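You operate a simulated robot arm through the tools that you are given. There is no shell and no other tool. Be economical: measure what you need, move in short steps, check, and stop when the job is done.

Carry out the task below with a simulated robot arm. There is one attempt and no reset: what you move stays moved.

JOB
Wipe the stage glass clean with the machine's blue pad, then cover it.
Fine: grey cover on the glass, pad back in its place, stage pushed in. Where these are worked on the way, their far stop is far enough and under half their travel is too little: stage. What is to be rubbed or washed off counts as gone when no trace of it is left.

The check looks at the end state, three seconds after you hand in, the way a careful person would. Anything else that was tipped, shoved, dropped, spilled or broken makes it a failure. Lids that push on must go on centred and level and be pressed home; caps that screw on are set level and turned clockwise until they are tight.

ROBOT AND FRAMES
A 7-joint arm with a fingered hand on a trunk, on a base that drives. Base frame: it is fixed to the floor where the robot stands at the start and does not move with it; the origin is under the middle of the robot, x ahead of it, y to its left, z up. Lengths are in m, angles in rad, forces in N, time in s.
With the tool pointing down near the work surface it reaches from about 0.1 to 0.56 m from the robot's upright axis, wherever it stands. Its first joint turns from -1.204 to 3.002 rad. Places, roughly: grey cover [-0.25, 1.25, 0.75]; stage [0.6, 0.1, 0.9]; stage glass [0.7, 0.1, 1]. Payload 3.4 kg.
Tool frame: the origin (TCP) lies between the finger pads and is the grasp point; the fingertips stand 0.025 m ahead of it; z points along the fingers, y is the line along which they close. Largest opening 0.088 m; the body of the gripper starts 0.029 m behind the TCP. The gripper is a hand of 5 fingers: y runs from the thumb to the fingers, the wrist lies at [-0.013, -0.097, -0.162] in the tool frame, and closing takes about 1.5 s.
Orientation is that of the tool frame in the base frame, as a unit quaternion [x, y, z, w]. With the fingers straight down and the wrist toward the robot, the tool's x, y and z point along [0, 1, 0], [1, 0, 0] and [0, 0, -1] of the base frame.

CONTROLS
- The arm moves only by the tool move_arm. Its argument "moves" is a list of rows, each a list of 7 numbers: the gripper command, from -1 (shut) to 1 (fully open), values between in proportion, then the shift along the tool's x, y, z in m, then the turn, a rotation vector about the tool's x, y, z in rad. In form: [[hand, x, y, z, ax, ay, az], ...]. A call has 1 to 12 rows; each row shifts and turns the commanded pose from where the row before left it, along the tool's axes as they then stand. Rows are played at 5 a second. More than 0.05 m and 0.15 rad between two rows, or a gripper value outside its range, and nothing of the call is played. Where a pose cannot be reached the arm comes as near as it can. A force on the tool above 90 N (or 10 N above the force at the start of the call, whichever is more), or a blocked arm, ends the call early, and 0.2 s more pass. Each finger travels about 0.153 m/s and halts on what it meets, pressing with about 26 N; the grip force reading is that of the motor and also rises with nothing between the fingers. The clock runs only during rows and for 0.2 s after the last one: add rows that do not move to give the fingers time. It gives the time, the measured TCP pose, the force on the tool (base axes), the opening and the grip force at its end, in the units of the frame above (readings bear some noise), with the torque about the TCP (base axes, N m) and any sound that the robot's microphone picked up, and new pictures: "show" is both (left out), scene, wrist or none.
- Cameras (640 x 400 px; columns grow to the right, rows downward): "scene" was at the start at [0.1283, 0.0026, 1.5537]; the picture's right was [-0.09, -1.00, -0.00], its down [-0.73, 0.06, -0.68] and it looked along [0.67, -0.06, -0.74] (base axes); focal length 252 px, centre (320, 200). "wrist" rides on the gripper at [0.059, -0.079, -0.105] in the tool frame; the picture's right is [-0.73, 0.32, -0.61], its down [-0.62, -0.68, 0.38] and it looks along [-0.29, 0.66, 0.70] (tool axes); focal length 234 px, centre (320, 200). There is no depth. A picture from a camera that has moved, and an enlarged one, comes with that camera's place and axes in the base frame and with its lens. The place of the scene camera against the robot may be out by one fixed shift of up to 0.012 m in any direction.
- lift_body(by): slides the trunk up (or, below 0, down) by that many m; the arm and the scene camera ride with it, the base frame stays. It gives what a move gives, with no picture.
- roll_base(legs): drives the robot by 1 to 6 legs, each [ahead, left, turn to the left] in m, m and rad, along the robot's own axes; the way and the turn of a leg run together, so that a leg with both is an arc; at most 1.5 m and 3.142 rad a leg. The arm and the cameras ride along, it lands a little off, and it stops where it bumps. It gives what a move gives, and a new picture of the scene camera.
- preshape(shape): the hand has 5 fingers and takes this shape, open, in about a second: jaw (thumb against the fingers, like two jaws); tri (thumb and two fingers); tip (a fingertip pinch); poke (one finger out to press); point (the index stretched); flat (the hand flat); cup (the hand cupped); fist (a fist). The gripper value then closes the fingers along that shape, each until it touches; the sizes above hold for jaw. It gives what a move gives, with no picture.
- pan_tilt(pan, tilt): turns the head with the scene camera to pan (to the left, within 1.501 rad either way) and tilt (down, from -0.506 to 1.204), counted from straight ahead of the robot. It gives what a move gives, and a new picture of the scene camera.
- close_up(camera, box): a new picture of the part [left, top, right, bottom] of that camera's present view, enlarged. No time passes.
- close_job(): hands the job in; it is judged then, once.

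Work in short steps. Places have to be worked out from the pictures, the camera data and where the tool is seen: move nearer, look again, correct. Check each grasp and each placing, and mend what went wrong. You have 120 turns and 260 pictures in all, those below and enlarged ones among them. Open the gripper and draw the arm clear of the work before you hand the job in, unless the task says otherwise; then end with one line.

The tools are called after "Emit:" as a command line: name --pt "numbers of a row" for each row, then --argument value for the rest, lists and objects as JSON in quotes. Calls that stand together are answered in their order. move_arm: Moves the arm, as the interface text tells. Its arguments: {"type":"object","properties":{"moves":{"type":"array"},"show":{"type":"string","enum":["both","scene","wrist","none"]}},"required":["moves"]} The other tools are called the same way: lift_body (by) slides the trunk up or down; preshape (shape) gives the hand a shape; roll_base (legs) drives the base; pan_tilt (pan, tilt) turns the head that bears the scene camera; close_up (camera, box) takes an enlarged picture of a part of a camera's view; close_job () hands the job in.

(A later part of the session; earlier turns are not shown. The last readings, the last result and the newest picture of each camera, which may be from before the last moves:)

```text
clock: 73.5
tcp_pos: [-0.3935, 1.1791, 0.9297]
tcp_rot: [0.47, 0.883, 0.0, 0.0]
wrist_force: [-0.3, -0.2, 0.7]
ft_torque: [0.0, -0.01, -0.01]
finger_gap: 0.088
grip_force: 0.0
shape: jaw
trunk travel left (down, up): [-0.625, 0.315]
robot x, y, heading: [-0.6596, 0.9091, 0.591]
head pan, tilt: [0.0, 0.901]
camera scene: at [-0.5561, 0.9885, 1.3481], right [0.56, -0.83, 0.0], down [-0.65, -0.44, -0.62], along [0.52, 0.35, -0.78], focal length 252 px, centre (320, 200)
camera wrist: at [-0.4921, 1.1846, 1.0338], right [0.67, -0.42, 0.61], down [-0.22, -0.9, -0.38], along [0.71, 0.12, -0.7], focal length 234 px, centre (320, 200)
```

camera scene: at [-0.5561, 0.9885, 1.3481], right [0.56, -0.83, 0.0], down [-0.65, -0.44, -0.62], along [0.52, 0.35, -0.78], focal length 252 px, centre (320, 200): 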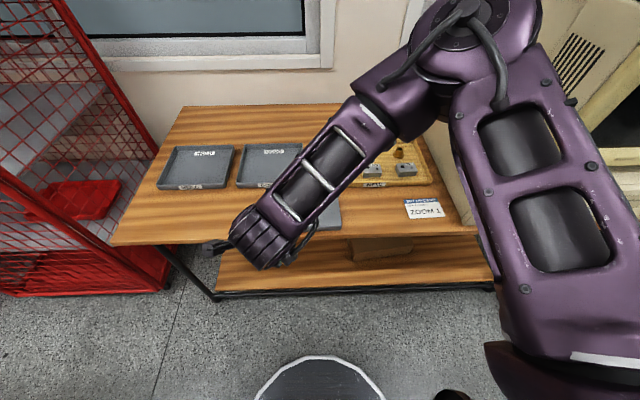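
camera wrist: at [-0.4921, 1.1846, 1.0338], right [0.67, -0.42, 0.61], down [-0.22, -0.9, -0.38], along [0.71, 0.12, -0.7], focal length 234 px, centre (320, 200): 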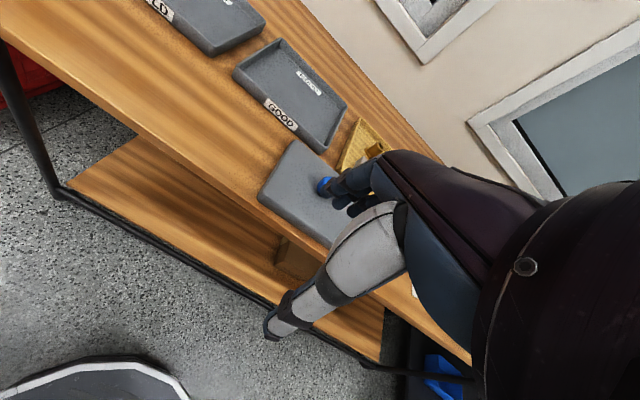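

Knob glimpsed at about d 0.52–0.54, u −1.16. I move over it at safe height and look again.

Emit:
move_arm --pt "1 -0.01 0.04 0 0 0 0" --pt "1 -0.01 0.04 0 0 0 0" --pt "1 -0.01 0.04 0 0 0 0" --pt "1 0 0.03 0 0 0 0" --pt "1 0 0 0 0 0 0"

Emit:
close_up --camera "scene" --box '[220, 110, 420, 235]'

```text
clock: 74.7
tcp_pos: [-0.2513, 1.2387, 0.9281]
tcp_rot: [0.47, 0.882, -0.001, -0.001]
wrist_force: [-0.3, -0.4, 0.9]
ft_torque: [-0.01, 0.0, -0.02]
finger_gap: 0.0881
grip_force: 0.0
shape: jaw
trunk travel left (down, up): [-0.625, 0.315]
robot x, y, heading: [-0.6601, 0.9083, 0.595]
head pan, tilt: [0.0, 0.901]
camera scene: at [-0.5558, 0.9879, 1.3481], right [0.56, -0.83, 0.0], down [-0.65, -0.44, -0.62], along [0.52, 0.35, -0.78], focal length 252 px, centre (320, 200)
camera wrist: at [-0.3496, 1.243, 1.0329], right [0.67, -0.42, 0.61], down [-0.22, -0.9, -0.38], along [0.71, 0.12, -0.7], focal length 234 px, centre (320, 200)
```

scene: 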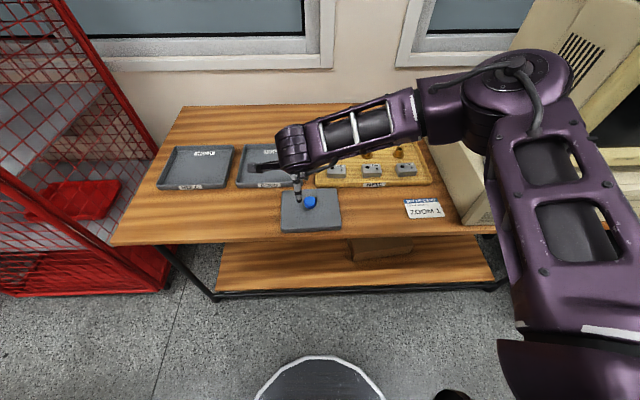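
wrist: 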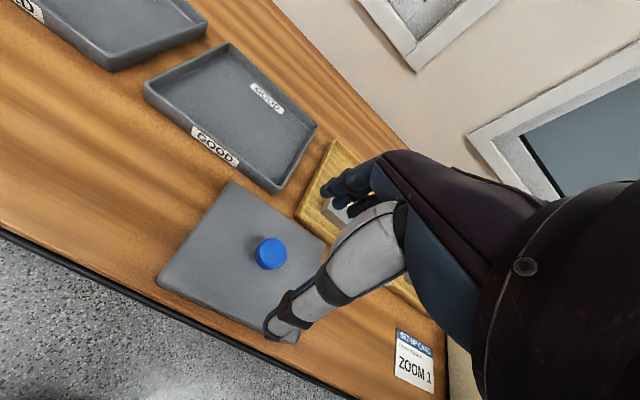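

```text
3.20 times, centred on (320, 172) of scene
camera zoom: at [-0.5558, 0.9879, 1.3481], right [0.56, -0.83, 0.0], down [-0.65, -0.44, -0.62], along [0.52, 0.35, -0.78], focal length 806 px, centre (320, 288)
```

zoom: 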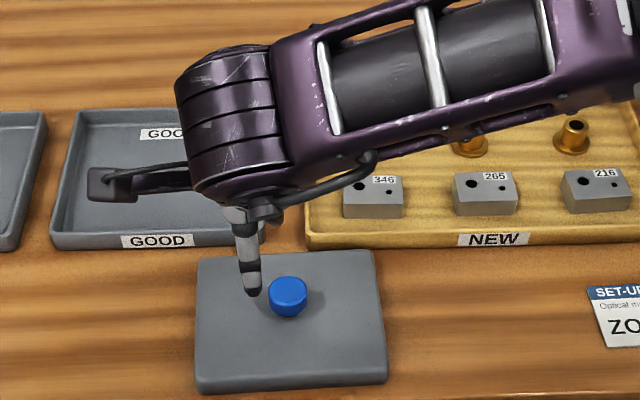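

Knob: d ≈ 0.528, u ≈ −1.147, top z ≈ 0.782. I align above it and lower to z ≈ 0.835.

Emit:
move_arm --pt "1 -0.01 0.02 0.03 0 0 0" --pt "1 -0.008 0.017 0.03 0 0 0" --pt "1 0 0 0.033 0 0 0" --pt "1 0 0 0 0 0 0"

Emit:
close_up --camera "scene" --box '[240, 130, 400, 230]'

```text
clock: 75.7
tcp_pos: [-0.2119, 1.2446, 0.8352]
tcp_rot: [0.47, 0.883, 0.0, 0.0]
wrist_force: [0.1, -0.7, 0.2]
ft_torque: [0.02, -0.04, -0.03]
finger_gap: 0.088
grip_force: 0.1
shape: jaw
trunk travel left (down, up): [-0.625, 0.315]
robot x, y, heading: [-0.6616, 0.9076, 0.595]
head pan, tilt: [0.0, 0.901]
camera scene: at [-0.5558, 0.988, 1.3481], right [0.56, -0.83, 0.0], down [-0.65, -0.44, -0.62], along [0.52, 0.35, -0.78], focal length 252 px, centre (320, 200)
camera wrist: at [-0.3097, 1.2494, 0.94], right [0.67, -0.42, 0.61], down [-0.22, -0.9, -0.38], along [0.71, 0.12, -0.7], focal length 234 px, centre (320, 200)
```

scene: 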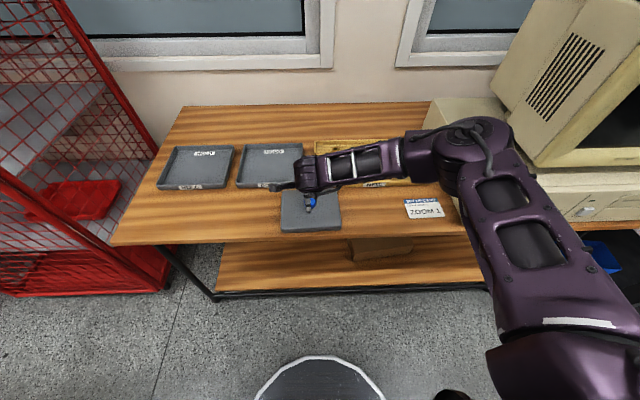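
wrist: 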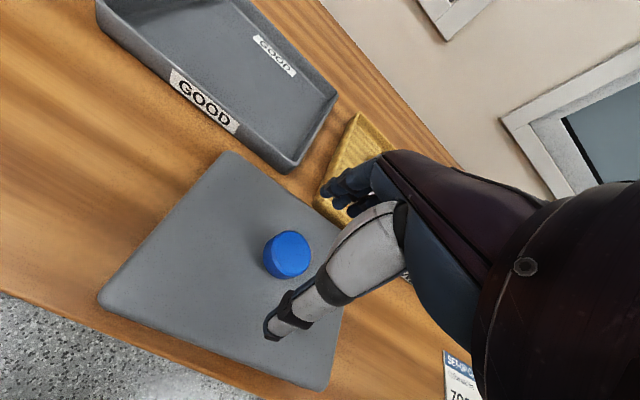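

```text
4.00 times, centred on (320, 180) of scene
camera zoom: at [-0.5558, 0.988, 1.3481], right [0.56, -0.83, 0.0], down [-0.65, -0.44, -0.62], along [0.52, 0.35, -0.78], focal length 1007 px, centre (320, 280)
```

zoom: 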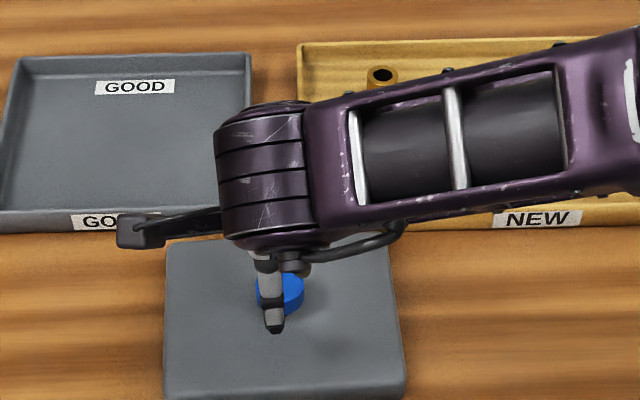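

Aligned within a few mm; I correct and lower to z ≈ 0.797 so the fingertips flank the knob.

Emit:
move_arm --pt "1 -0.003 0.006 0.018 0 0 0" --pt "1 0 0 0.014 0 0 0" --pt "1 0 0 0.006 0 0 0" --pt "1 0 0 0 0 0 0" --show "wrist"

```text
clock: 76.7
tcp_pos: [-0.2052, 1.2458, 0.7966]
tcp_rot: [0.47, 0.882, -0.002, -0.001]
wrist_force: [-0.7, -0.7, 0.1]
ft_torque: [-0.01, -0.01, -0.01]
finger_gap: 0.0881
grip_force: 0.1
shape: jaw
trunk travel left (down, up): [-0.625, 0.315]
robot x, y, heading: [-0.6579, 0.9079, 0.593]
head pan, tilt: [0.0, 0.901]
camera wrist: at [-0.3032, 1.2504, 0.9015], right [0.67, -0.42, 0.61], down [-0.22, -0.9, -0.38], along [0.71, 0.12, -0.7], focal length 234 px, centre (320, 200)
```

wrist: 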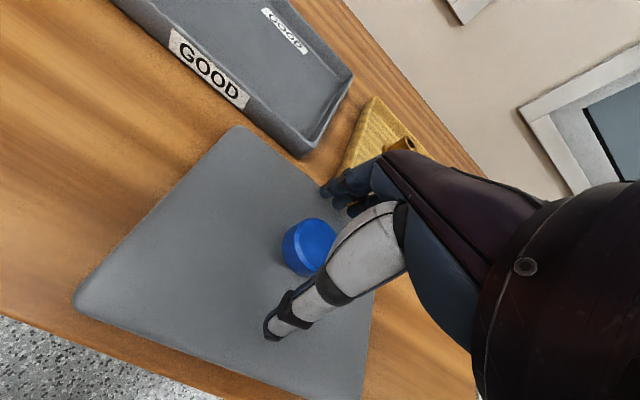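

The knob lies between TCP and fingertips. I lower 5 mm more and close.

Emit:
move_arm --pt "1 0 0 0.005 0 0 0" --pt "0.4 0 0 0 0 0 0" --pt "0 0 0 0 0 0 0" --pt "-0.5 0 0 0 0 0 0" --pt "-1 0 0 0 0 0 0" --pt "-1 0 0 0 0 0 0" --pt "-1 0 0 0 0 0 0" --pt "-1 0 0 0 0 0 0" --show "wrist"

Emit:
close_up --camera "wrist" --box '[200, 150, 440, 300]'

```text
clock: 78.5
tcp_pos: [-0.2057, 1.246, 0.7902]
tcp_rot: [0.47, 0.883, -0.002, -0.001]
wrist_force: [-0.4, -0.2, -0.3]
ft_torque: [0.06, -0.02, 0.02]
finger_gap: 0.0228
grip_force: 26.1
shape: jaw
trunk travel left (down, up): [-0.625, 0.315]
robot x, y, heading: [-0.6616, 0.911, 0.594]
head pan, tilt: [0.0, 0.901]
camera wrist: at [-0.3034, 1.2503, 0.8966], right [0.67, -0.42, 0.61], down [-0.22, -0.9, -0.38], along [0.71, 0.12, -0.7], focal length 234 px, centre (320, 200)
```

wrist: 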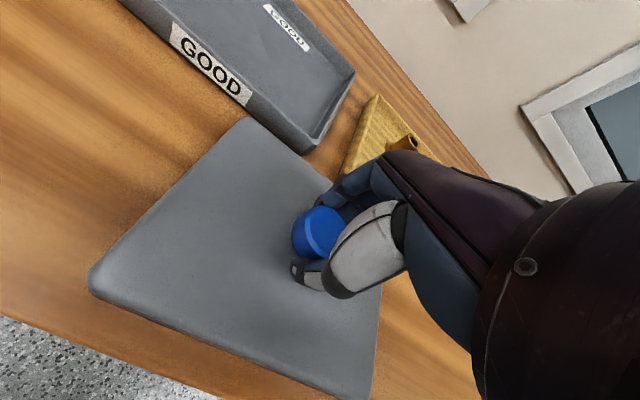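

```text
2.67 times, centred on (320, 225) of wrist
camera zoom: at [-0.3034, 1.2503, 0.8966], right [0.67, -0.42, 0.61], down [-0.22, -0.9, -0.38], along [0.71, 0.12, -0.7], focal length 624 px, centre (320, 133)
```

zoom: 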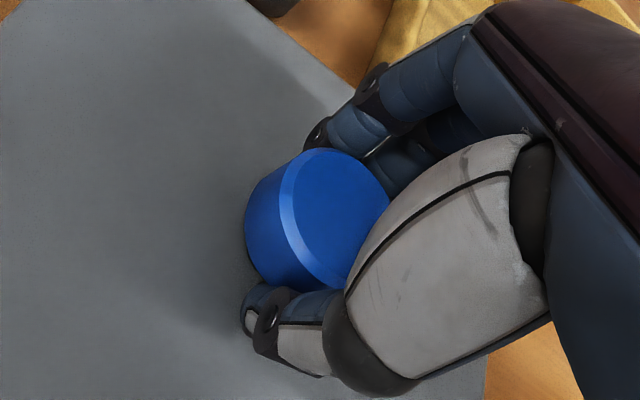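

Knob gripped (gap 2.3 cm). I lift 6 cm and check the cover hangs level.

Emit:
move_arm --pt "-1 0 0 -0.02 0 0 0" --pt "-1 0 0 -0.02 0 0 0" --pt "-1 0 0 -0.02 0 0 0" --pt "-1 0 0 0 0 0 0"

Emit:
close_up --camera "scene" --box '[240, 130, 400, 230]'

```text
clock: 79.5
tcp_pos: [-0.2055, 1.2458, 0.8504]
tcp_rot: [0.47, 0.883, -0.002, -0.001]
wrist_force: [-0.2, -1.3, -1.3]
ft_torque: [-0.01, 0.01, -0.01]
finger_gap: 0.0232
grip_force: 25.8
shape: jaw
trunk travel left (down, up): [-0.625, 0.315]
robot x, y, heading: [-0.6589, 0.9102, 0.597]
head pan, tilt: [0.0, 0.901]
camera scene: at [-0.5553, 0.9885, 1.348], right [0.56, -0.83, 0.0], down [-0.65, -0.44, -0.62], along [0.51, 0.35, -0.78], focal length 252 px, centre (320, 200)
camera wrist: at [-0.3034, 1.2504, 0.9565], right [0.67, -0.42, 0.61], down [-0.22, -0.9, -0.38], along [0.71, 0.12, -0.7], focal length 234 px, centre (320, 200)
```

scene: 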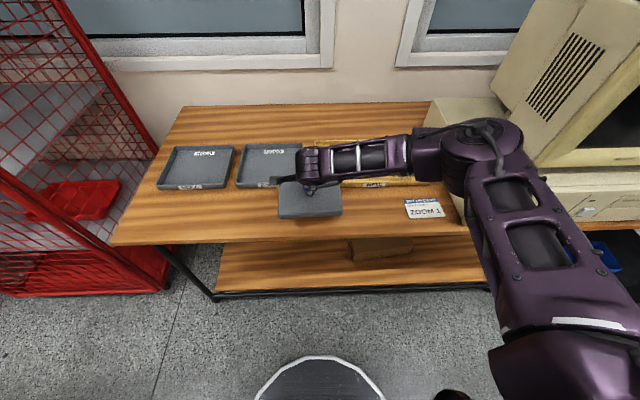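
wrist: 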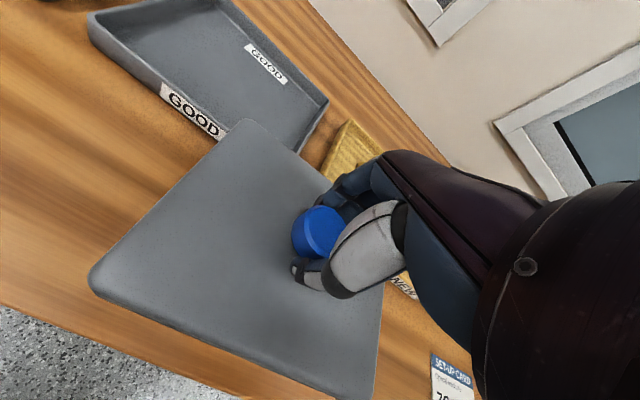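

```text
4.00 times, centred on (320, 180) of scene
camera zoom: at [-0.5553, 0.9885, 1.348], right [0.56, -0.83, 0.0], down [-0.65, -0.44, -0.62], along [0.51, 0.35, -0.78], focal length 1007 px, centre (320, 280)
```

zoom: 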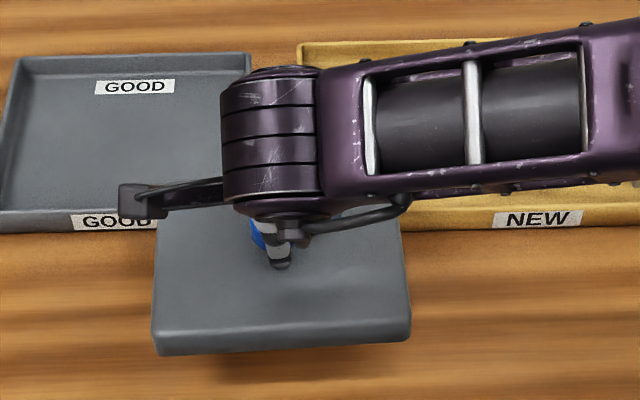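

The cover hangs level and clear. I raise the trunk back by 0.2 m, draw the arm in and up, then back away from the table.

Emit:
lift_body --by 0.2

Emit:
move_arm --pt "-1 0 -0.03 -0.02 0 0 0" --pt "-1 0 -0.03 -0.02 0 0 0" --pt "-1 0 -0.03 -0.02 0 0 0" --pt "-1 0 -0.03 0 0 0 0" --pt "-1 0 0 0 0 0 0" --show "none"

Emit:
roll_base --legs '[[-0.09, 0, 0], [0, -0.75, 0]]'

```text
clock: 81.7
tcp_pos: [-0.206, 1.2456, 1.0505]
tcp_rot: [0.471, 0.882, -0.002, -0.001]
wrist_force: [-1.0, 0.0, -1.9]
ft_torque: [0.0, -0.01, -0.01]
finger_gap: 0.0233
grip_force: 25.3
shape: jaw
trunk travel left (down, up): [-0.825, 0.115]
robot x, y, heading: [-0.6573, 0.9071, 0.596]
head pan, tilt: [0.0, 0.901]
```

```text
clock: 82.9
tcp_pos: [-0.3042, 1.1798, 1.111]
tcp_rot: [0.47, 0.883, -0.002, -0.001]
wrist_force: [1.0, 0.9, -1.9]
ft_torque: [0.02, -0.02, 0.01]
finger_gap: 0.0232
grip_force: 25.9
shape: jaw
trunk travel left (down, up): [-0.825, 0.115]
robot x, y, heading: [-0.6586, 0.9028, 0.595]
head pan, tilt: [0.0, 0.901]
```

```text
clock: 87.6
tcp_pos: [0.0378, 0.5081, 1.1114]
tcp_rot: [0.472, 0.882, -0.002, -0.001]
wrist_force: [-0.6, 0.6, -0.5]
ft_torque: [-0.04, 0.03, 0.0]
finger_gap: 0.0232
grip_force: 26.0
shape: jaw
trunk travel left (down, up): [-0.825, 0.115]
robot x, y, heading: [-0.316, 0.2378, 0.59]
head pan, tilt: [0.0, 0.901]
camera scene: at [-0.2129, 0.3168, 1.5481], right [0.56, -0.83, 0.0], down [-0.65, -0.44, -0.62], along [0.52, 0.35, -0.78], focal length 252 px, centre (320, 200)
```

scene: 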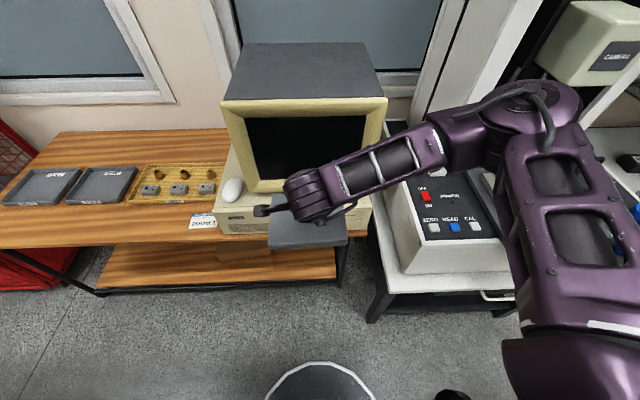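

Carrying well (robot d −0.127, u −0.375). To keep the elbow clear of the machine's camera head, I back off 12 cm more before going right.

Emit:
roll_base --legs '[[-0.12, 0, 0], [0, -0.745, 0]]'

Emit:
close_up --camera "scene" --box '[160, 120, 480, 320]'

```text
clock: 92.5
tcp_pos: [0.3533, -0.1827, 1.1122]
tcp_rot: [0.473, 0.881, -0.002, -0.002]
wrist_force: [-0.6, -0.6, -0.6]
ft_torque: [-0.05, 0.0, 0.01]
finger_gap: 0.0234
grip_force: 26.0
shape: jaw
trunk travel left (down, up): [-0.825, 0.115]
robot x, y, heading: [-0.0004, -0.4534, 0.582]
head pan, tilt: [0.0, 0.901]
camera scene: at [0.1012, -0.3716, 1.5481], right [0.55, -0.83, 0.0], down [-0.65, -0.43, -0.62], along [0.52, 0.34, -0.78], focal length 252 px, centre (320, 200)
```

scene: 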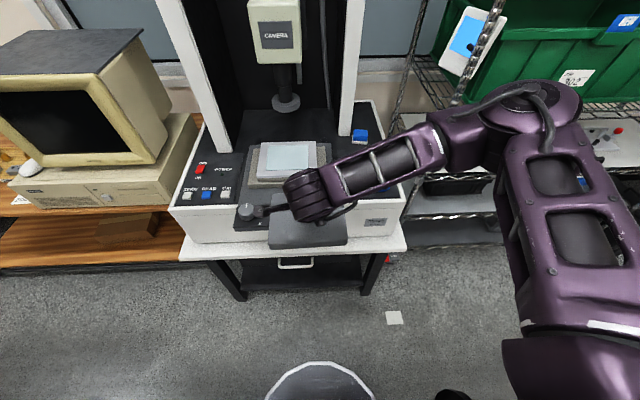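

```text
2.00 times, centred on (320, 220) of scene
camera zoom: at [0.1012, -0.3716, 1.5481], right [0.55, -0.83, 0.0], down [-0.65, -0.43, -0.62], along [0.52, 0.34, -0.78], focal length 504 px, centre (320, 160)
```

zoom: 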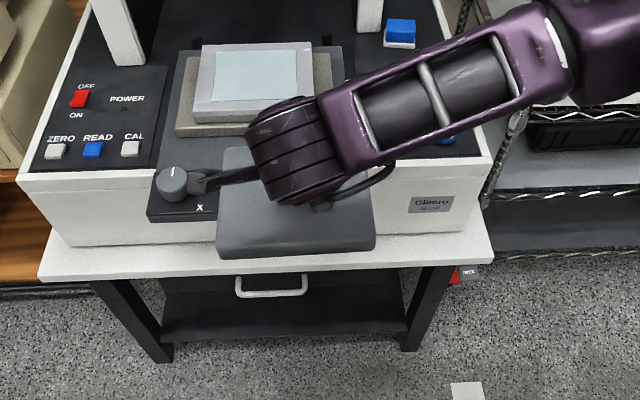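

Heading drifted to 0.582; I turn 0.015 left and drive 0.21 ahead to the wiping position.

Emit:
roll_base --legs '[[0, 0, 0.015], [0.21, 0, 0]]'

Emit:
move_arm --pt "-1 0 0 0 0 0 0" --show "wrist"

Emit:
close_up --camera "scene" --box '[200, 130, 400, 255]'

```text
clock: 94.5
tcp_pos: [0.5233, -0.0606, 1.111]
tcp_rot: [0.469, 0.883, 0.0, 0.0]
wrist_force: [-0.1, 0.1, -1.1]
ft_torque: [0.03, 0.0, 0.03]
finger_gap: 0.023
grip_force: 26.0
shape: jaw
trunk travel left (down, up): [-0.825, 0.115]
robot x, y, heading: [0.1713, -0.3307, 0.599]
head pan, tilt: [0.0, 0.901]
camera scene: at [0.2738, -0.2521, 1.5481], right [0.56, -0.83, 0.0], down [-0.65, -0.44, -0.62], along [0.51, 0.35, -0.78], focal length 252 px, centre (320, 200)
```

scene: 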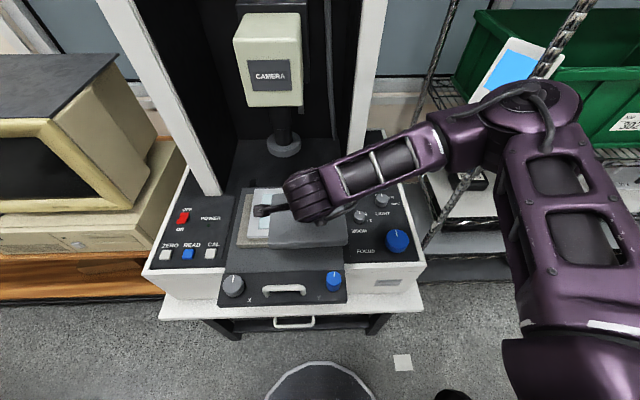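

```text
clock: 94.9
tcp_pos: [0.5233, -0.0607, 1.1127]
tcp_rot: [0.468, 0.884, -0.001, -0.001]
wrist_force: [0.1, 0.5, -1.4]
ft_torque: [0.01, -0.04, -0.01]
finger_gap: 0.0232
grip_force: 26.5
shape: jaw
trunk travel left (down, up): [-0.825, 0.115]
robot x, y, heading: [0.1681, -0.3338, 0.598]
head pan, tilt: [0.0, 0.901]
camera wrist: at [0.4251, -0.0565, 1.2172], right [0.68, -0.42, 0.61], down [-0.21, -0.9, -0.38], along [0.71, 0.13, -0.7], focal length 234 px, centre (320, 200)
```

wrist: 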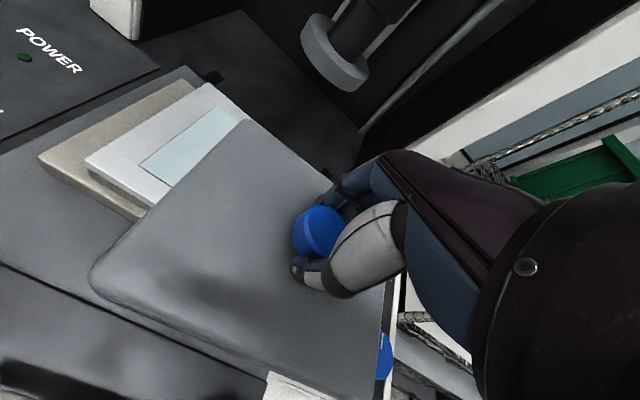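

```text
3.20 times, centred on (300, 192) of scene
camera zoom: at [0.2733, -0.2525, 1.5482], right [0.56, -0.83, 0.0], down [-0.65, -0.44, -0.62], along [0.51, 0.35, -0.78], focal length 806 px, centre (384, 224)
```

zoom: 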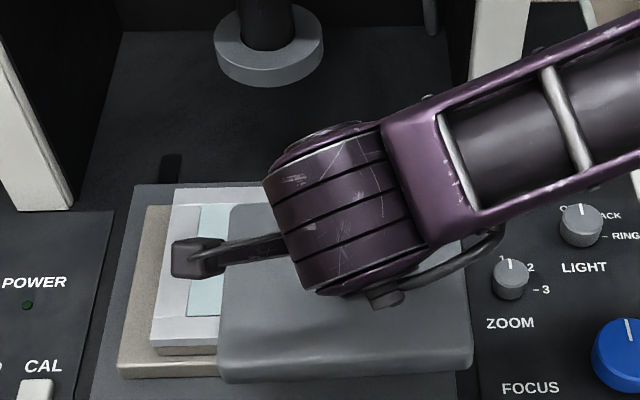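

Glass corners give its centre at d 0.475, u 0.280 (≈ 0.11 × 0.126); the cover (≈ 0.12 × 0.165) is centred on the TCP at d 0.398, u 0.345. I move over and lower partway.

Emit:
move_arm --pt "-1 0.022 0.026 0 0 0 0" --pt "-1 0.022 0.026 0 0 0 0" --pt "-1 0.021 0.026 0 0 0 0" --pt "-1 0 0 0.02 0 0 0" --pt "-1 0 0 0.02 0 0 0" --pt "-1 0 0 0 0 0 0"

Emit:
close_up --camera "scene" --box '[200, 130, 400, 255]'

```text
clock: 96.3
tcp_pos: [0.5512, 0.0372, 1.07]
tcp_rot: [0.467, 0.884, -0.002, -0.001]
wrist_force: [-0.5, 0.3, -1.7]
ft_torque: [-0.04, -0.01, -0.02]
finger_gap: 0.0231
grip_force: 26.7
shape: jaw
trunk travel left (down, up): [-0.825, 0.115]
robot x, y, heading: [0.1713, -0.3289, 0.598]
head pan, tilt: [0.0, 0.901]
camera scene: at [0.2743, -0.2515, 1.5481], right [0.56, -0.83, 0.0], down [-0.65, -0.44, -0.62], along [0.51, 0.35, -0.78], focal length 252 px, centre (320, 200)
camera wrist: at [0.4534, 0.0417, 1.1758], right [0.68, -0.42, 0.61], down [-0.21, -0.9, -0.38], along [0.7, 0.13, -0.7], focal length 234 px, centre (320, 200)
```

scene: 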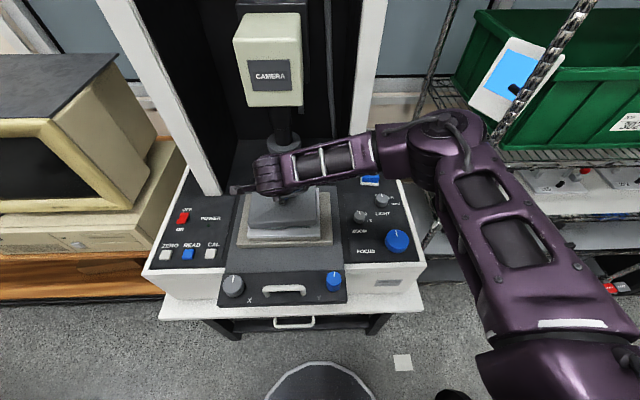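
wrist: 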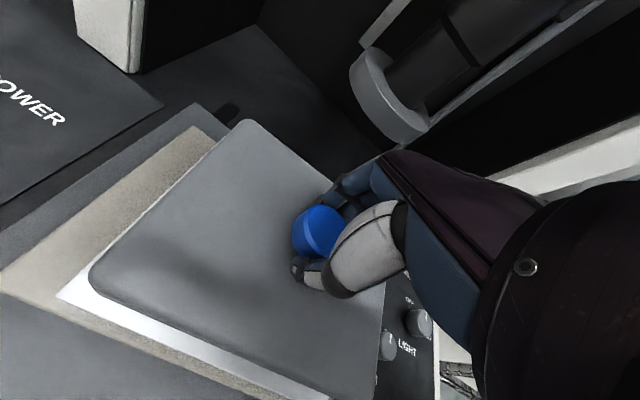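

```text
3.20 times, centred on (300, 192) of scene
camera zoom: at [0.2743, -0.2515, 1.5481], right [0.56, -0.83, 0.0], down [-0.65, -0.44, -0.62], along [0.51, 0.35, -0.78], focal length 806 px, centre (384, 224)
```

zoom: 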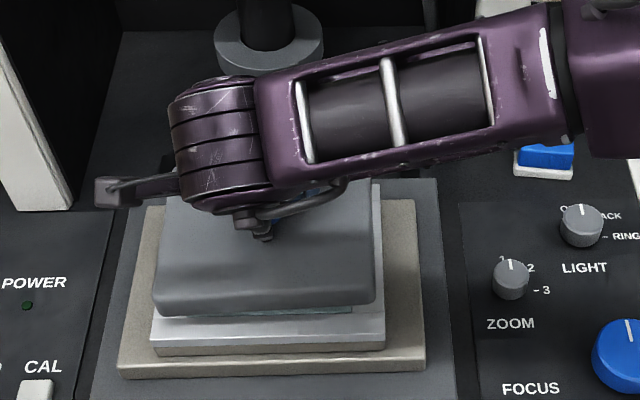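

Cover looks centred laterally and roughly in depth. I lower until contact.

Emit:
move_arm --pt "-1 0 0 0.006 0 0 0" --pt "-1 0 0 0.005 0 0 0" --pt "-1 0 0 0.004 0 0 0" --pt "-1 0 0 0 0 0 0" --show "wrist"

Emit:
close_up --camera "scene" --box '[220, 170, 360, 257]'

```text
clock: 97.3
tcp_pos: [0.5518, 0.0375, 1.0558]
tcp_rot: [0.468, 0.884, -0.001, -0.001]
wrist_force: [0.5, -0.5, -0.7]
ft_torque: [0.0, 0.0, 0.02]
finger_gap: 0.0232
grip_force: 25.7
shape: jaw
trunk travel left (down, up): [-0.825, 0.115]
robot x, y, heading: [0.1696, -0.3323, 0.598]
head pan, tilt: [0.0, 0.901]
camera wrist: at [0.4538, 0.0416, 1.1611], right [0.68, -0.42, 0.61], down [-0.21, -0.9, -0.38], along [0.7, 0.13, -0.7], focal length 234 px, centre (320, 200)
```

wrist: 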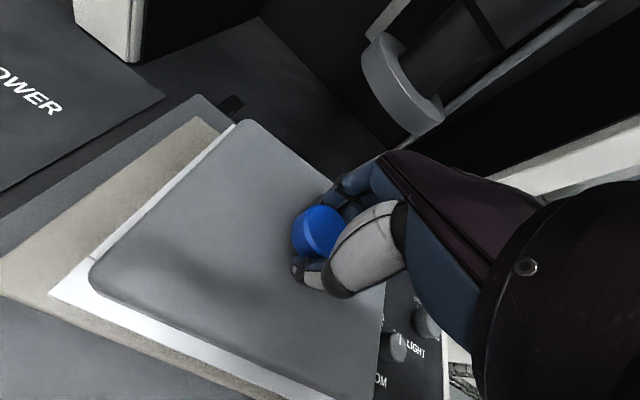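

```text
4.57 times, centred on (290, 214) of scene
camera zoom: at [0.2744, -0.2516, 1.5481], right [0.56, -0.83, 0.0], down [-0.65, -0.44, -0.62], along [0.51, 0.35, -0.78], focal length 1151 px, centre (457, 138)
```

zoom: 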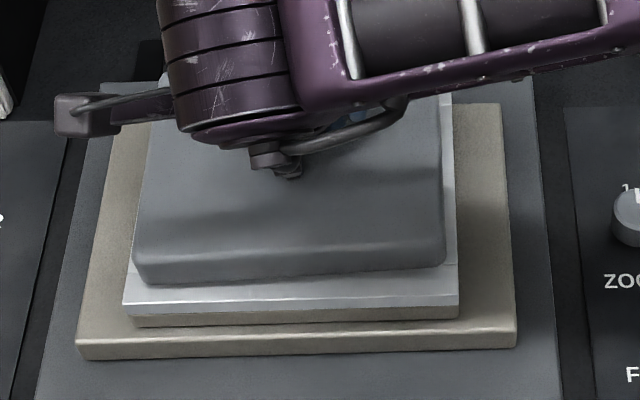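

The cover is yawed about 0.055 rad counter-clockwise relative to the frame. I rotate it clockwise by that and check again before setting down.

Emit:
move_arm --pt "-1 0 0 0 0 0 0.055" --pt "-1 0 0 0 0 0 0" --show "wrist"

Emit:
close_up --camera "scene" --box '[220, 170, 360, 257]'

```text
clock: 97.9
tcp_pos: [0.5506, 0.0374, 1.0568]
tcp_rot: [0.492, 0.871, -0.001, -0.002]
wrist_force: [0.0, 0.1, -0.8]
ft_torque: [0.01, 0.01, 0.01]
finger_gap: 0.0233
grip_force: 25.7
shape: jaw
trunk travel left (down, up): [-0.825, 0.115]
robot x, y, heading: [0.1762, -0.333, 0.59]
head pan, tilt: [0.0, 0.901]
camera wrist: at [0.4544, 0.0469, 1.1613], right [0.65, -0.46, 0.61], down [-0.26, -0.89, -0.38], along [0.71, 0.09, -0.7], focal length 234 px, centre (320, 200)
```

wrist: 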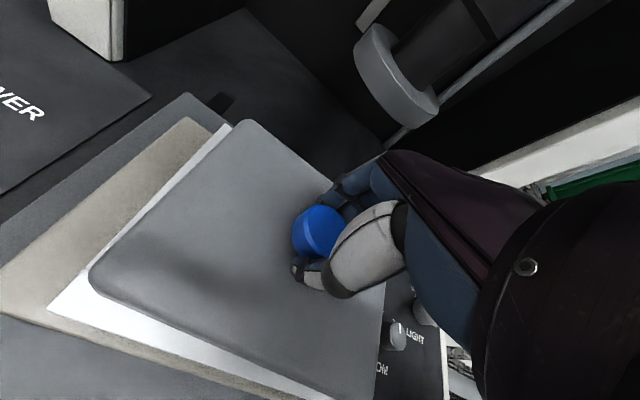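

```text
4.57 times, centred on (290, 214) of scene
camera zoom: at [0.2745, -0.2518, 1.5481], right [0.56, -0.83, 0.0], down [-0.65, -0.44, -0.62], along [0.51, 0.35, -0.78], focal length 1151 px, centre (457, 138)
```

zoom: 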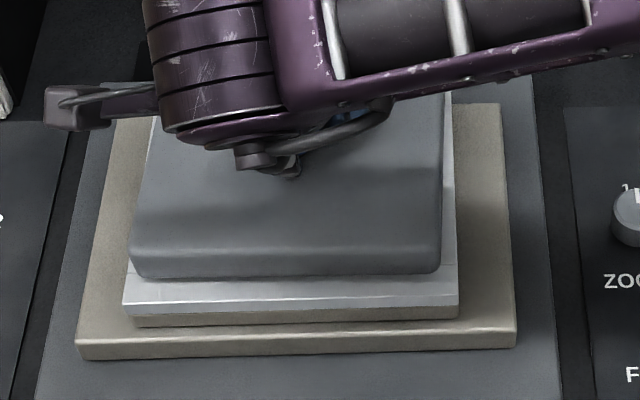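

Now square with the frame and centred within ~2–3 mm. I nudge 2 mm right and lower to contact.

Emit:
move_arm --pt "-1 -0.002 0 0.003 0 0 0" --pt "-1 0 0 0.003 0 0 0" --pt "-1 0 0 0.002 0 0 0" --pt "-1 0 0 0.002 0 0 0" --pt "-1 0 0 0 0 0 0" --show "none"

Emit:
close_up --camera "scene" --box '[220, 170, 360, 257]'

```text
clock: 99.1
tcp_pos: [0.5526, 0.0338, 1.0479]
tcp_rot: [0.492, 0.871, 0.0, 0.0]
wrist_force: [1.3, 0.2, 7.0]
ft_torque: [0.4, -0.31, -0.01]
finger_gap: 0.0237
grip_force: 26.5
shape: jaw
trunk travel left (down, up): [-0.825, 0.115]
robot x, y, heading: [0.1705, -0.3329, 0.601]
head pan, tilt: [0.0, 0.901]
```

```text
4.57 times, centred on (290, 214) of scene
camera zoom: at [0.2734, -0.2531, 1.5483], right [0.56, -0.83, 0.0], down [-0.65, -0.44, -0.62], along [0.51, 0.35, -0.78], focal length 1151 px, centre (457, 138)
```

zoom: 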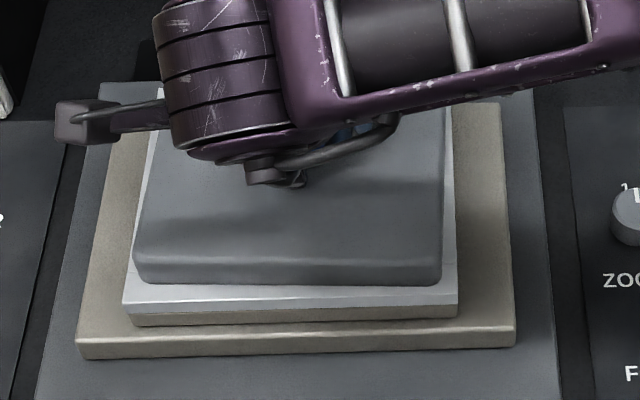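

Far edge touches first (7 N). I lower 2 mm more to seat it, then open gently.

Emit:
move_arm --pt "-1 0 0 0.002 0 0 0" --pt "-1 0 0 0.001 0 0 0" --pt "-1 0 0 0 0 0 0" --pt "-0.4 0 0 0 0 0 0" --pt "-0.2 0 0 0 0 0 0" --pt "0 0 0 0 0 0 0" --pt "0.3 0 0 0 0 0 0" --pt "0.3 0 0 0 0 0 0"

Emit:
close_up --camera "scene" --box '[220, 170, 360, 257]'

```text
clock: 100.9
tcp_pos: [0.5505, 0.0327, 1.048]
tcp_rot: [0.492, 0.871, 0.002, 0.0]
wrist_force: [-0.2, 0.5, 35.1]
ft_torque: [0.17, 0.03, 0.02]
finger_gap: 0.0451
grip_force: 0.1
shape: jaw
trunk travel left (down, up): [-0.825, 0.115]
robot x, y, heading: [0.1734, -0.3301, 0.598]
head pan, tilt: [0.0, 0.901]
camera scene: at [0.2692, -0.2564, 1.5488], right [0.56, -0.83, 0.0], down [-0.65, -0.44, -0.62], along [0.52, 0.35, -0.78], focal length 252 px, centre (320, 200)
camera wrist: at [0.4518, 0.042, 1.1518], right [0.65, -0.46, 0.61], down [-0.26, -0.88, -0.39], along [0.71, 0.09, -0.69], focal length 234 px, centre (320, 200)
```

scene: 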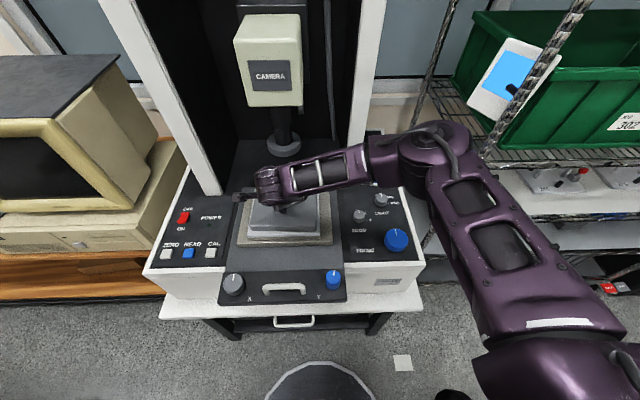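
wrist: 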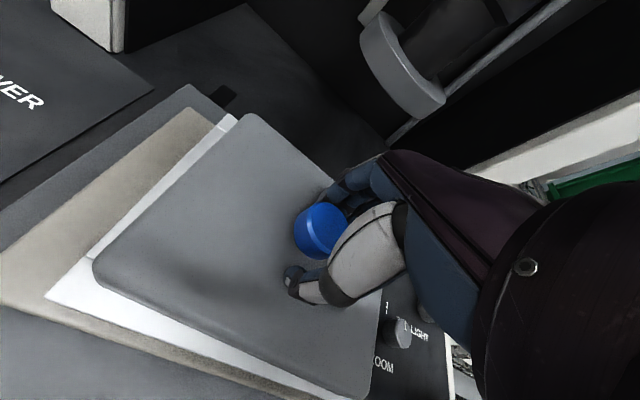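

```text
4.57 times, centred on (290, 214) of scene
camera zoom: at [0.2692, -0.2564, 1.5488], right [0.56, -0.83, 0.0], down [-0.65, -0.44, -0.62], along [0.52, 0.35, -0.78], focal length 1151 px, centre (457, 138)
```

zoom: 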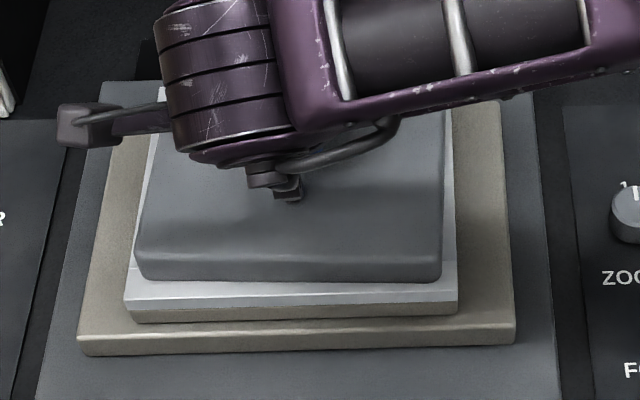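

The cover is seated and the fingers are pressing it level (35 N). I open a bit more and rise straight off.

Emit:
move_arm --pt "0.3 0 0 -0.004 0 0 0" --pt "0.8 0 0 0 0 0 0" --pt "0.8 0 0 0 0 0 0" --pt "0.8 0 0 -0.02 0 0 0" --pt "0.8 0 0 -0.03 0 0 0" --pt "0.8 0 0 -0.04 0 0 0" --pt "0.8 0 -0.04 -0.02 0 0 0" --pt "0.8 0 -0.04 0 0 0 0" --pt "0.8 0 0 0 0 0 0"

Emit:
close_up --camera "wrist" --box '[100, 70, 420, 270]'

Emit:
close_up --camera "scene" --box '[220, 170, 360, 257]'

```text
clock: 102.9
tcp_pos: [0.4855, -0.0052, 1.1579]
tcp_rot: [0.492, 0.87, -0.001, -0.001]
wrist_force: [0.7, 0.2, -1.1]
ft_torque: [0.01, 0.02, 0.0]
finger_gap: 0.0791
grip_force: 0.0
shape: jaw
trunk travel left (down, up): [-0.825, 0.115]
robot x, y, heading: [0.1724, -0.3301, 0.6]
head pan, tilt: [0.0, 0.901]
camera scene: at [0.2756, -0.2516, 1.548], right [0.56, -0.83, 0.0], down [-0.65, -0.44, -0.62], along [0.51, 0.35, -0.78], focal length 252 px, centre (320, 200)
camera wrist: at [0.3876, 0.0043, 1.2636], right [0.65, -0.45, 0.61], down [-0.26, -0.89, -0.38], along [0.71, 0.09, -0.7], focal length 234 px, centre (320, 200)
```

scene: 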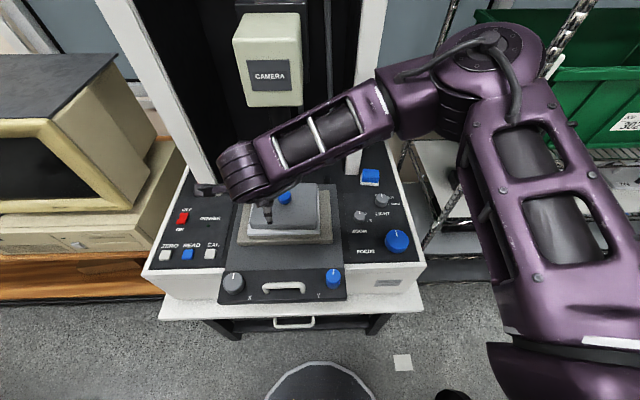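
wrist: 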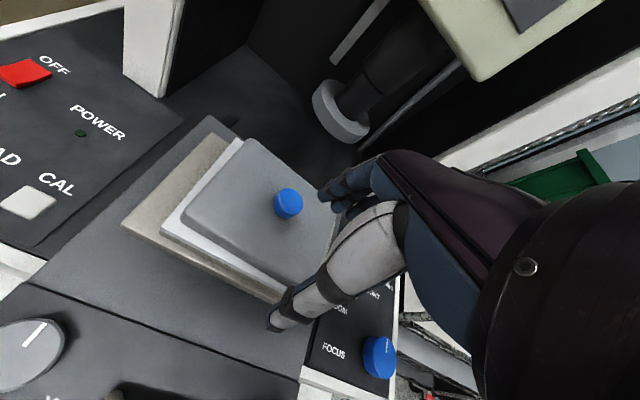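

```text
2.00 times, centred on (260, 170) of wrist
camera zoom: at [0.3876, 0.0043, 1.2636], right [0.65, -0.45, 0.61], down [-0.26, -0.89, -0.38], along [0.71, 0.09, -0.7], focal length 468 px, centre (440, 260)
```

zoom: 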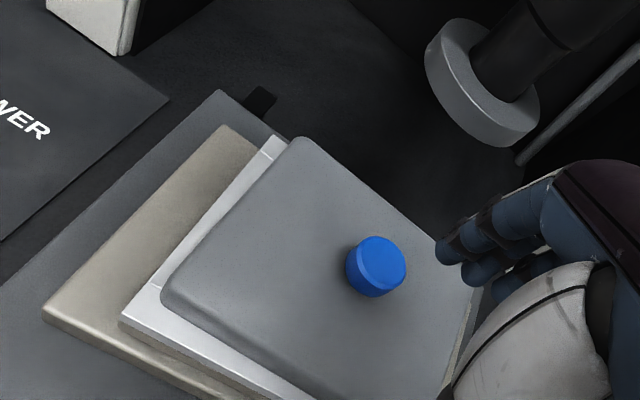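

```text
4.57 times, centred on (290, 214) of scene
camera zoom: at [0.2756, -0.2516, 1.548], right [0.56, -0.83, 0.0], down [-0.65, -0.44, -0.62], along [0.51, 0.35, -0.78], focal length 1151 px, centre (457, 138)
```

zoom: 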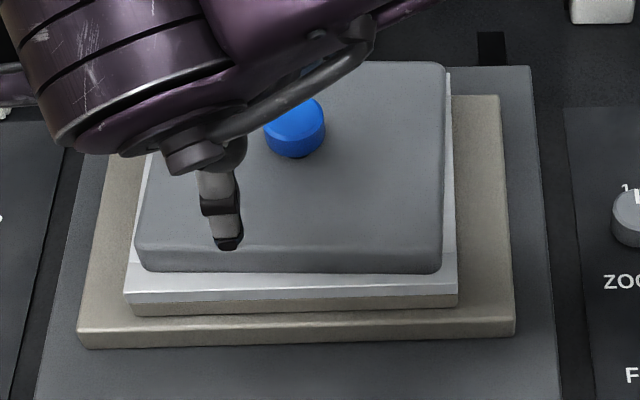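

The cover lies flat and centred on the frame, glass fully hidden. Next I turn the hand back square, go over the stage handle (≈ d 0.265, u 0.282) and look.

Emit:
move_arm --pt "1 0 0 0 0 0 -0.055" --pt "1 -0.004 -0.045 0 0 0 0" --pt "1 0 -0.045 0 0 0 0" --pt "1 0 -0.043 0 0 0 0" --pt "1 0 0 0.045 0 0 0" --pt "1 0 0 0.045 0 0 0" --pt "1 0 0 0 0 0 0"

```text
clock: 104.5
tcp_pos: [0.3751, -0.0848, 1.069]
tcp_rot: [0.468, 0.884, -0.001, 0.001]
wrist_force: [0.0, -0.7, -0.6]
ft_torque: [0.03, 0.03, 0.02]
finger_gap: 0.0876
grip_force: 0.0
shape: jaw
trunk travel left (down, up): [-0.825, 0.115]
robot x, y, heading: [0.171, -0.3314, 0.599]
head pan, tilt: [0.0, 0.901]
camera scene: at [0.2736, -0.2528, 1.5482], right [0.56, -0.83, 0.0], down [-0.65, -0.44, -0.62], along [0.51, 0.35, -0.78], focal length 252 px, centre (320, 200)
camera wrist: at [0.2765, -0.0807, 1.1738], right [0.68, -0.42, 0.61], down [-0.21, -0.9, -0.38], along [0.7, 0.13, -0.7], focal length 234 px, centre (320, 200)
```

scene: 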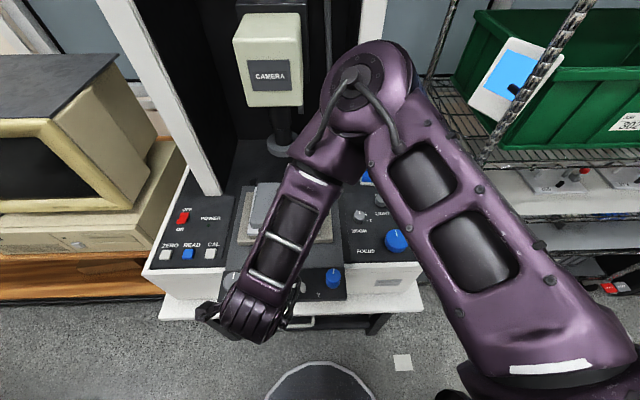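
wrist: 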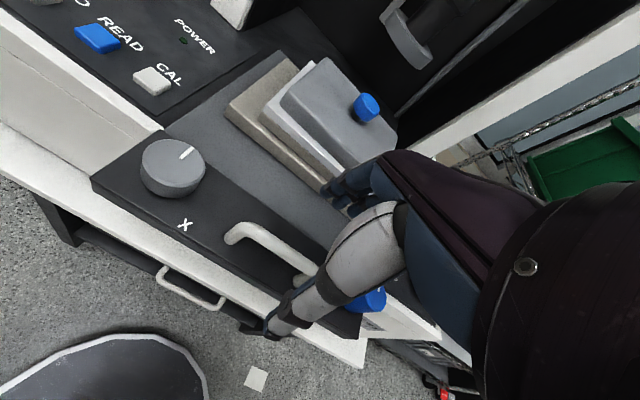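

Handle bar now at about d 0.28. I shift 1.6 cm forward, lower to z 0.977 and close on the bar.

Emit:
move_arm --pt "1 -0.002 0.016 0.03 0 0 0" --pt "1 0 0 0.035 0 0 0" --pt "1 0 0 0.027 0 0 0" --pt "1 0 0 0 0 0 0" --show "wrist"

```text
clock: 105.5
tcp_pos: [0.39, -0.0758, 0.9747]
tcp_rot: [0.469, 0.883, -0.001, 0.001]
wrist_force: [-0.3, 0.0, 0.6]
ft_torque: [0.02, -0.05, 0.0]
finger_gap: 0.0878
grip_force: 0.1
shape: jaw
trunk travel left (down, up): [-0.825, 0.115]
robot x, y, heading: [0.1687, -0.3343, 0.597]
head pan, tilt: [0.0, 0.901]
camera wrist: at [0.2914, -0.0723, 1.0808], right [0.68, -0.42, 0.61], down [-0.21, -0.9, -0.38], along [0.71, 0.13, -0.7], focal length 234 px, centre (320, 200)
```

wrist: 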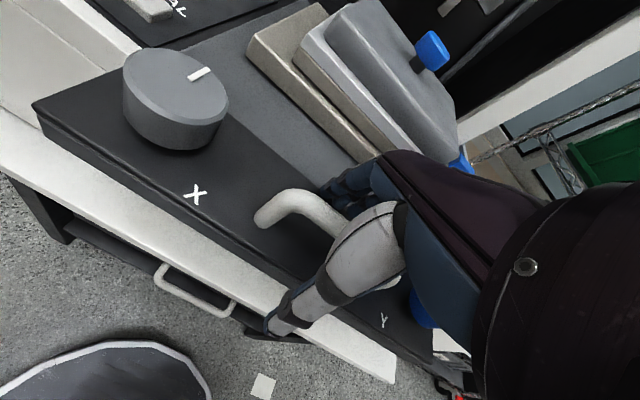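

The bar lies between thumb and fingers as before. I close and start pushing in slowly.

Emit:
move_arm --pt "-1 0 0 0 0 0 0" --pt "-1 0 0 0 0 0 0" --pt "-1 0 0 0 0 0 0" --pt "-1 0 0 0 0 0 0" --pt "-1 0 0 0 0 0 0" --pt "-1 0 0 0 0 0 0" --pt "-1 0 0 0 0 0 0" --pt "-1 0 0.01 0 0 0 0" --pt "-1 0 0.01 0 0 0 0" --pt "-1 0 0.01 0 0 0 0" --pt "-1 0 0.01 0 0 0 0" --pt "-1 0 0 0 0 0 0"

```text
clock: 108.1
tcp_pos: [0.4239, -0.0522, 0.9752]
tcp_rot: [0.468, 0.884, -0.001, 0.0]
wrist_force: [-1.8, 4.4, -5.8]
ft_torque: [0.04, -0.09, -0.07]
finger_gap: 0.0116
grip_force: 26.2
shape: jaw
trunk travel left (down, up): [-0.825, 0.115]
robot x, y, heading: [0.1696, -0.3331, 0.597]
head pan, tilt: [0.0, 0.901]
camera scene: at [0.2739, -0.2501, 1.548], right [0.56, -0.83, 0.0], down [-0.65, -0.44, -0.62], along [0.51, 0.35, -0.78], focal length 252 px, centre (320, 200)
camera wrist: at [0.3257, -0.048, 1.0806], right [0.68, -0.42, 0.61], down [-0.21, -0.9, -0.38], along [0.71, 0.13, -0.7], focal length 234 px, centre (320, 200)
```

scene: 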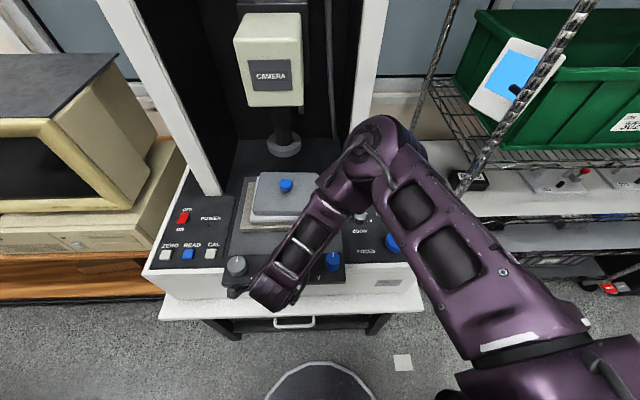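
wrist: 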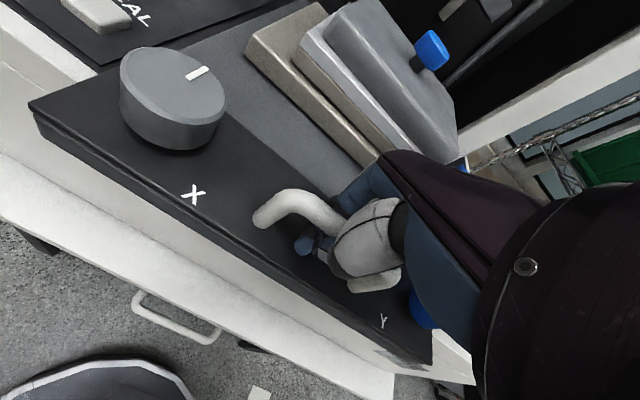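

The stage slides in with cover steady. I continue 9 cm.

Emit:
move_arm --pt "-1 0 0.01 0 0 0 0" --pt "-1 0 0.01 0 0 0 0" --pt "-1 0 0.01 0 0 0 0" --pt "-1 0 0.01 0 0 0 0" --pt "-1 0 0.01 0 0 0 0" --pt "-1 0 0.01 0 0 0 0" --pt "-1 0 0.01 0 0 0 0" --pt "-1 0 0.01 0 0 0 0" --pt "-1 0 0.01 0 0 0 0" --pt "-1 0 0 0 0 0 0"

```text
clock: 110.3
tcp_pos: [0.4967, -0.0016, 0.9744]
tcp_rot: [0.468, 0.884, -0.001, 0.0]
wrist_force: [-7.3, 9.3, -2.6]
ft_torque: [-0.05, -0.2, -0.07]
finger_gap: 0.0113
grip_force: 25.6
shape: jaw
trunk travel left (down, up): [-0.825, 0.115]
robot x, y, heading: [0.169, -0.3319, 0.593]
head pan, tilt: [0.0, 0.901]
camera scene: at [0.272, -0.2483, 1.5481], right [0.56, -0.83, 0.0], down [-0.65, -0.44, -0.62], along [0.51, 0.35, -0.78], focal length 252 px, centre (320, 200)
camera wrist: at [0.3986, 0.0035, 1.0803], right [0.68, -0.42, 0.61], down [-0.21, -0.9, -0.38], along [0.71, 0.13, -0.7], focal length 234 px, centre (320, 200)
```

scene: 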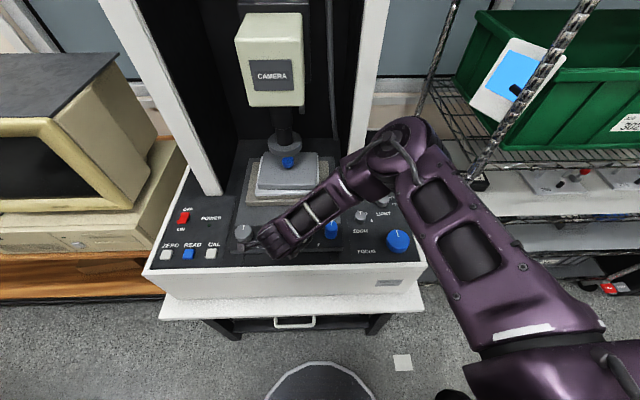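
wrist: 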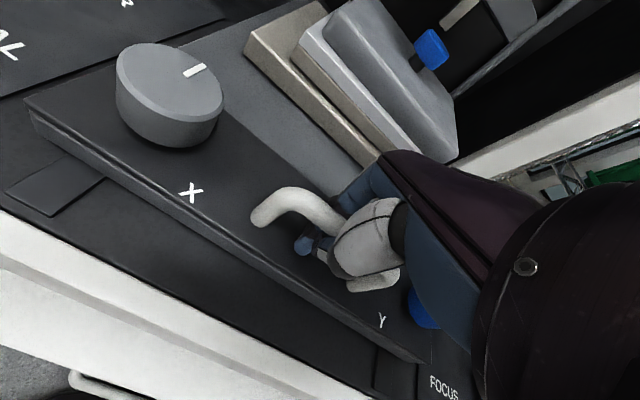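

TCP at d 0.409, nearly in. I push on in small steps to feel the end stop.

Emit:
move_arm --pt "-1 0 0.005 0 0 0 0" --pt "-1 0 0.005 0 0 0 0" --pt "-1 0 0.005 0 0 0 0" --pt "-1 0 0 0 0 0 0" --show "wrist"

```text
clock: 111.3
tcp_pos: [0.5068, 0.0056, 0.9748]
tcp_rot: [0.467, 0.884, -0.002, 0.001]
wrist_force: [-14.6, 3.3, -6.0]
ft_torque: [-0.03, -0.27, -0.07]
finger_gap: 0.0112
grip_force: 25.8
shape: jaw
trunk travel left (down, up): [-0.825, 0.115]
robot x, y, heading: [0.1675, -0.3316, 0.6]
head pan, tilt: [0.0, 0.901]
camera wrist: at [0.4088, 0.0098, 1.0805], right [0.68, -0.42, 0.61], down [-0.21, -0.9, -0.38], along [0.7, 0.13, -0.7], focal length 234 px, centre (320, 200)
```

wrist: 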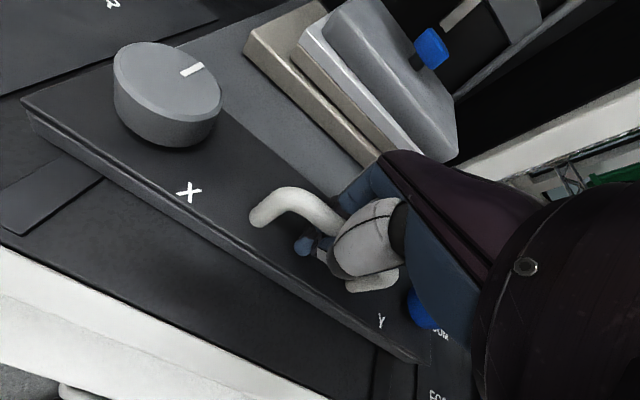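

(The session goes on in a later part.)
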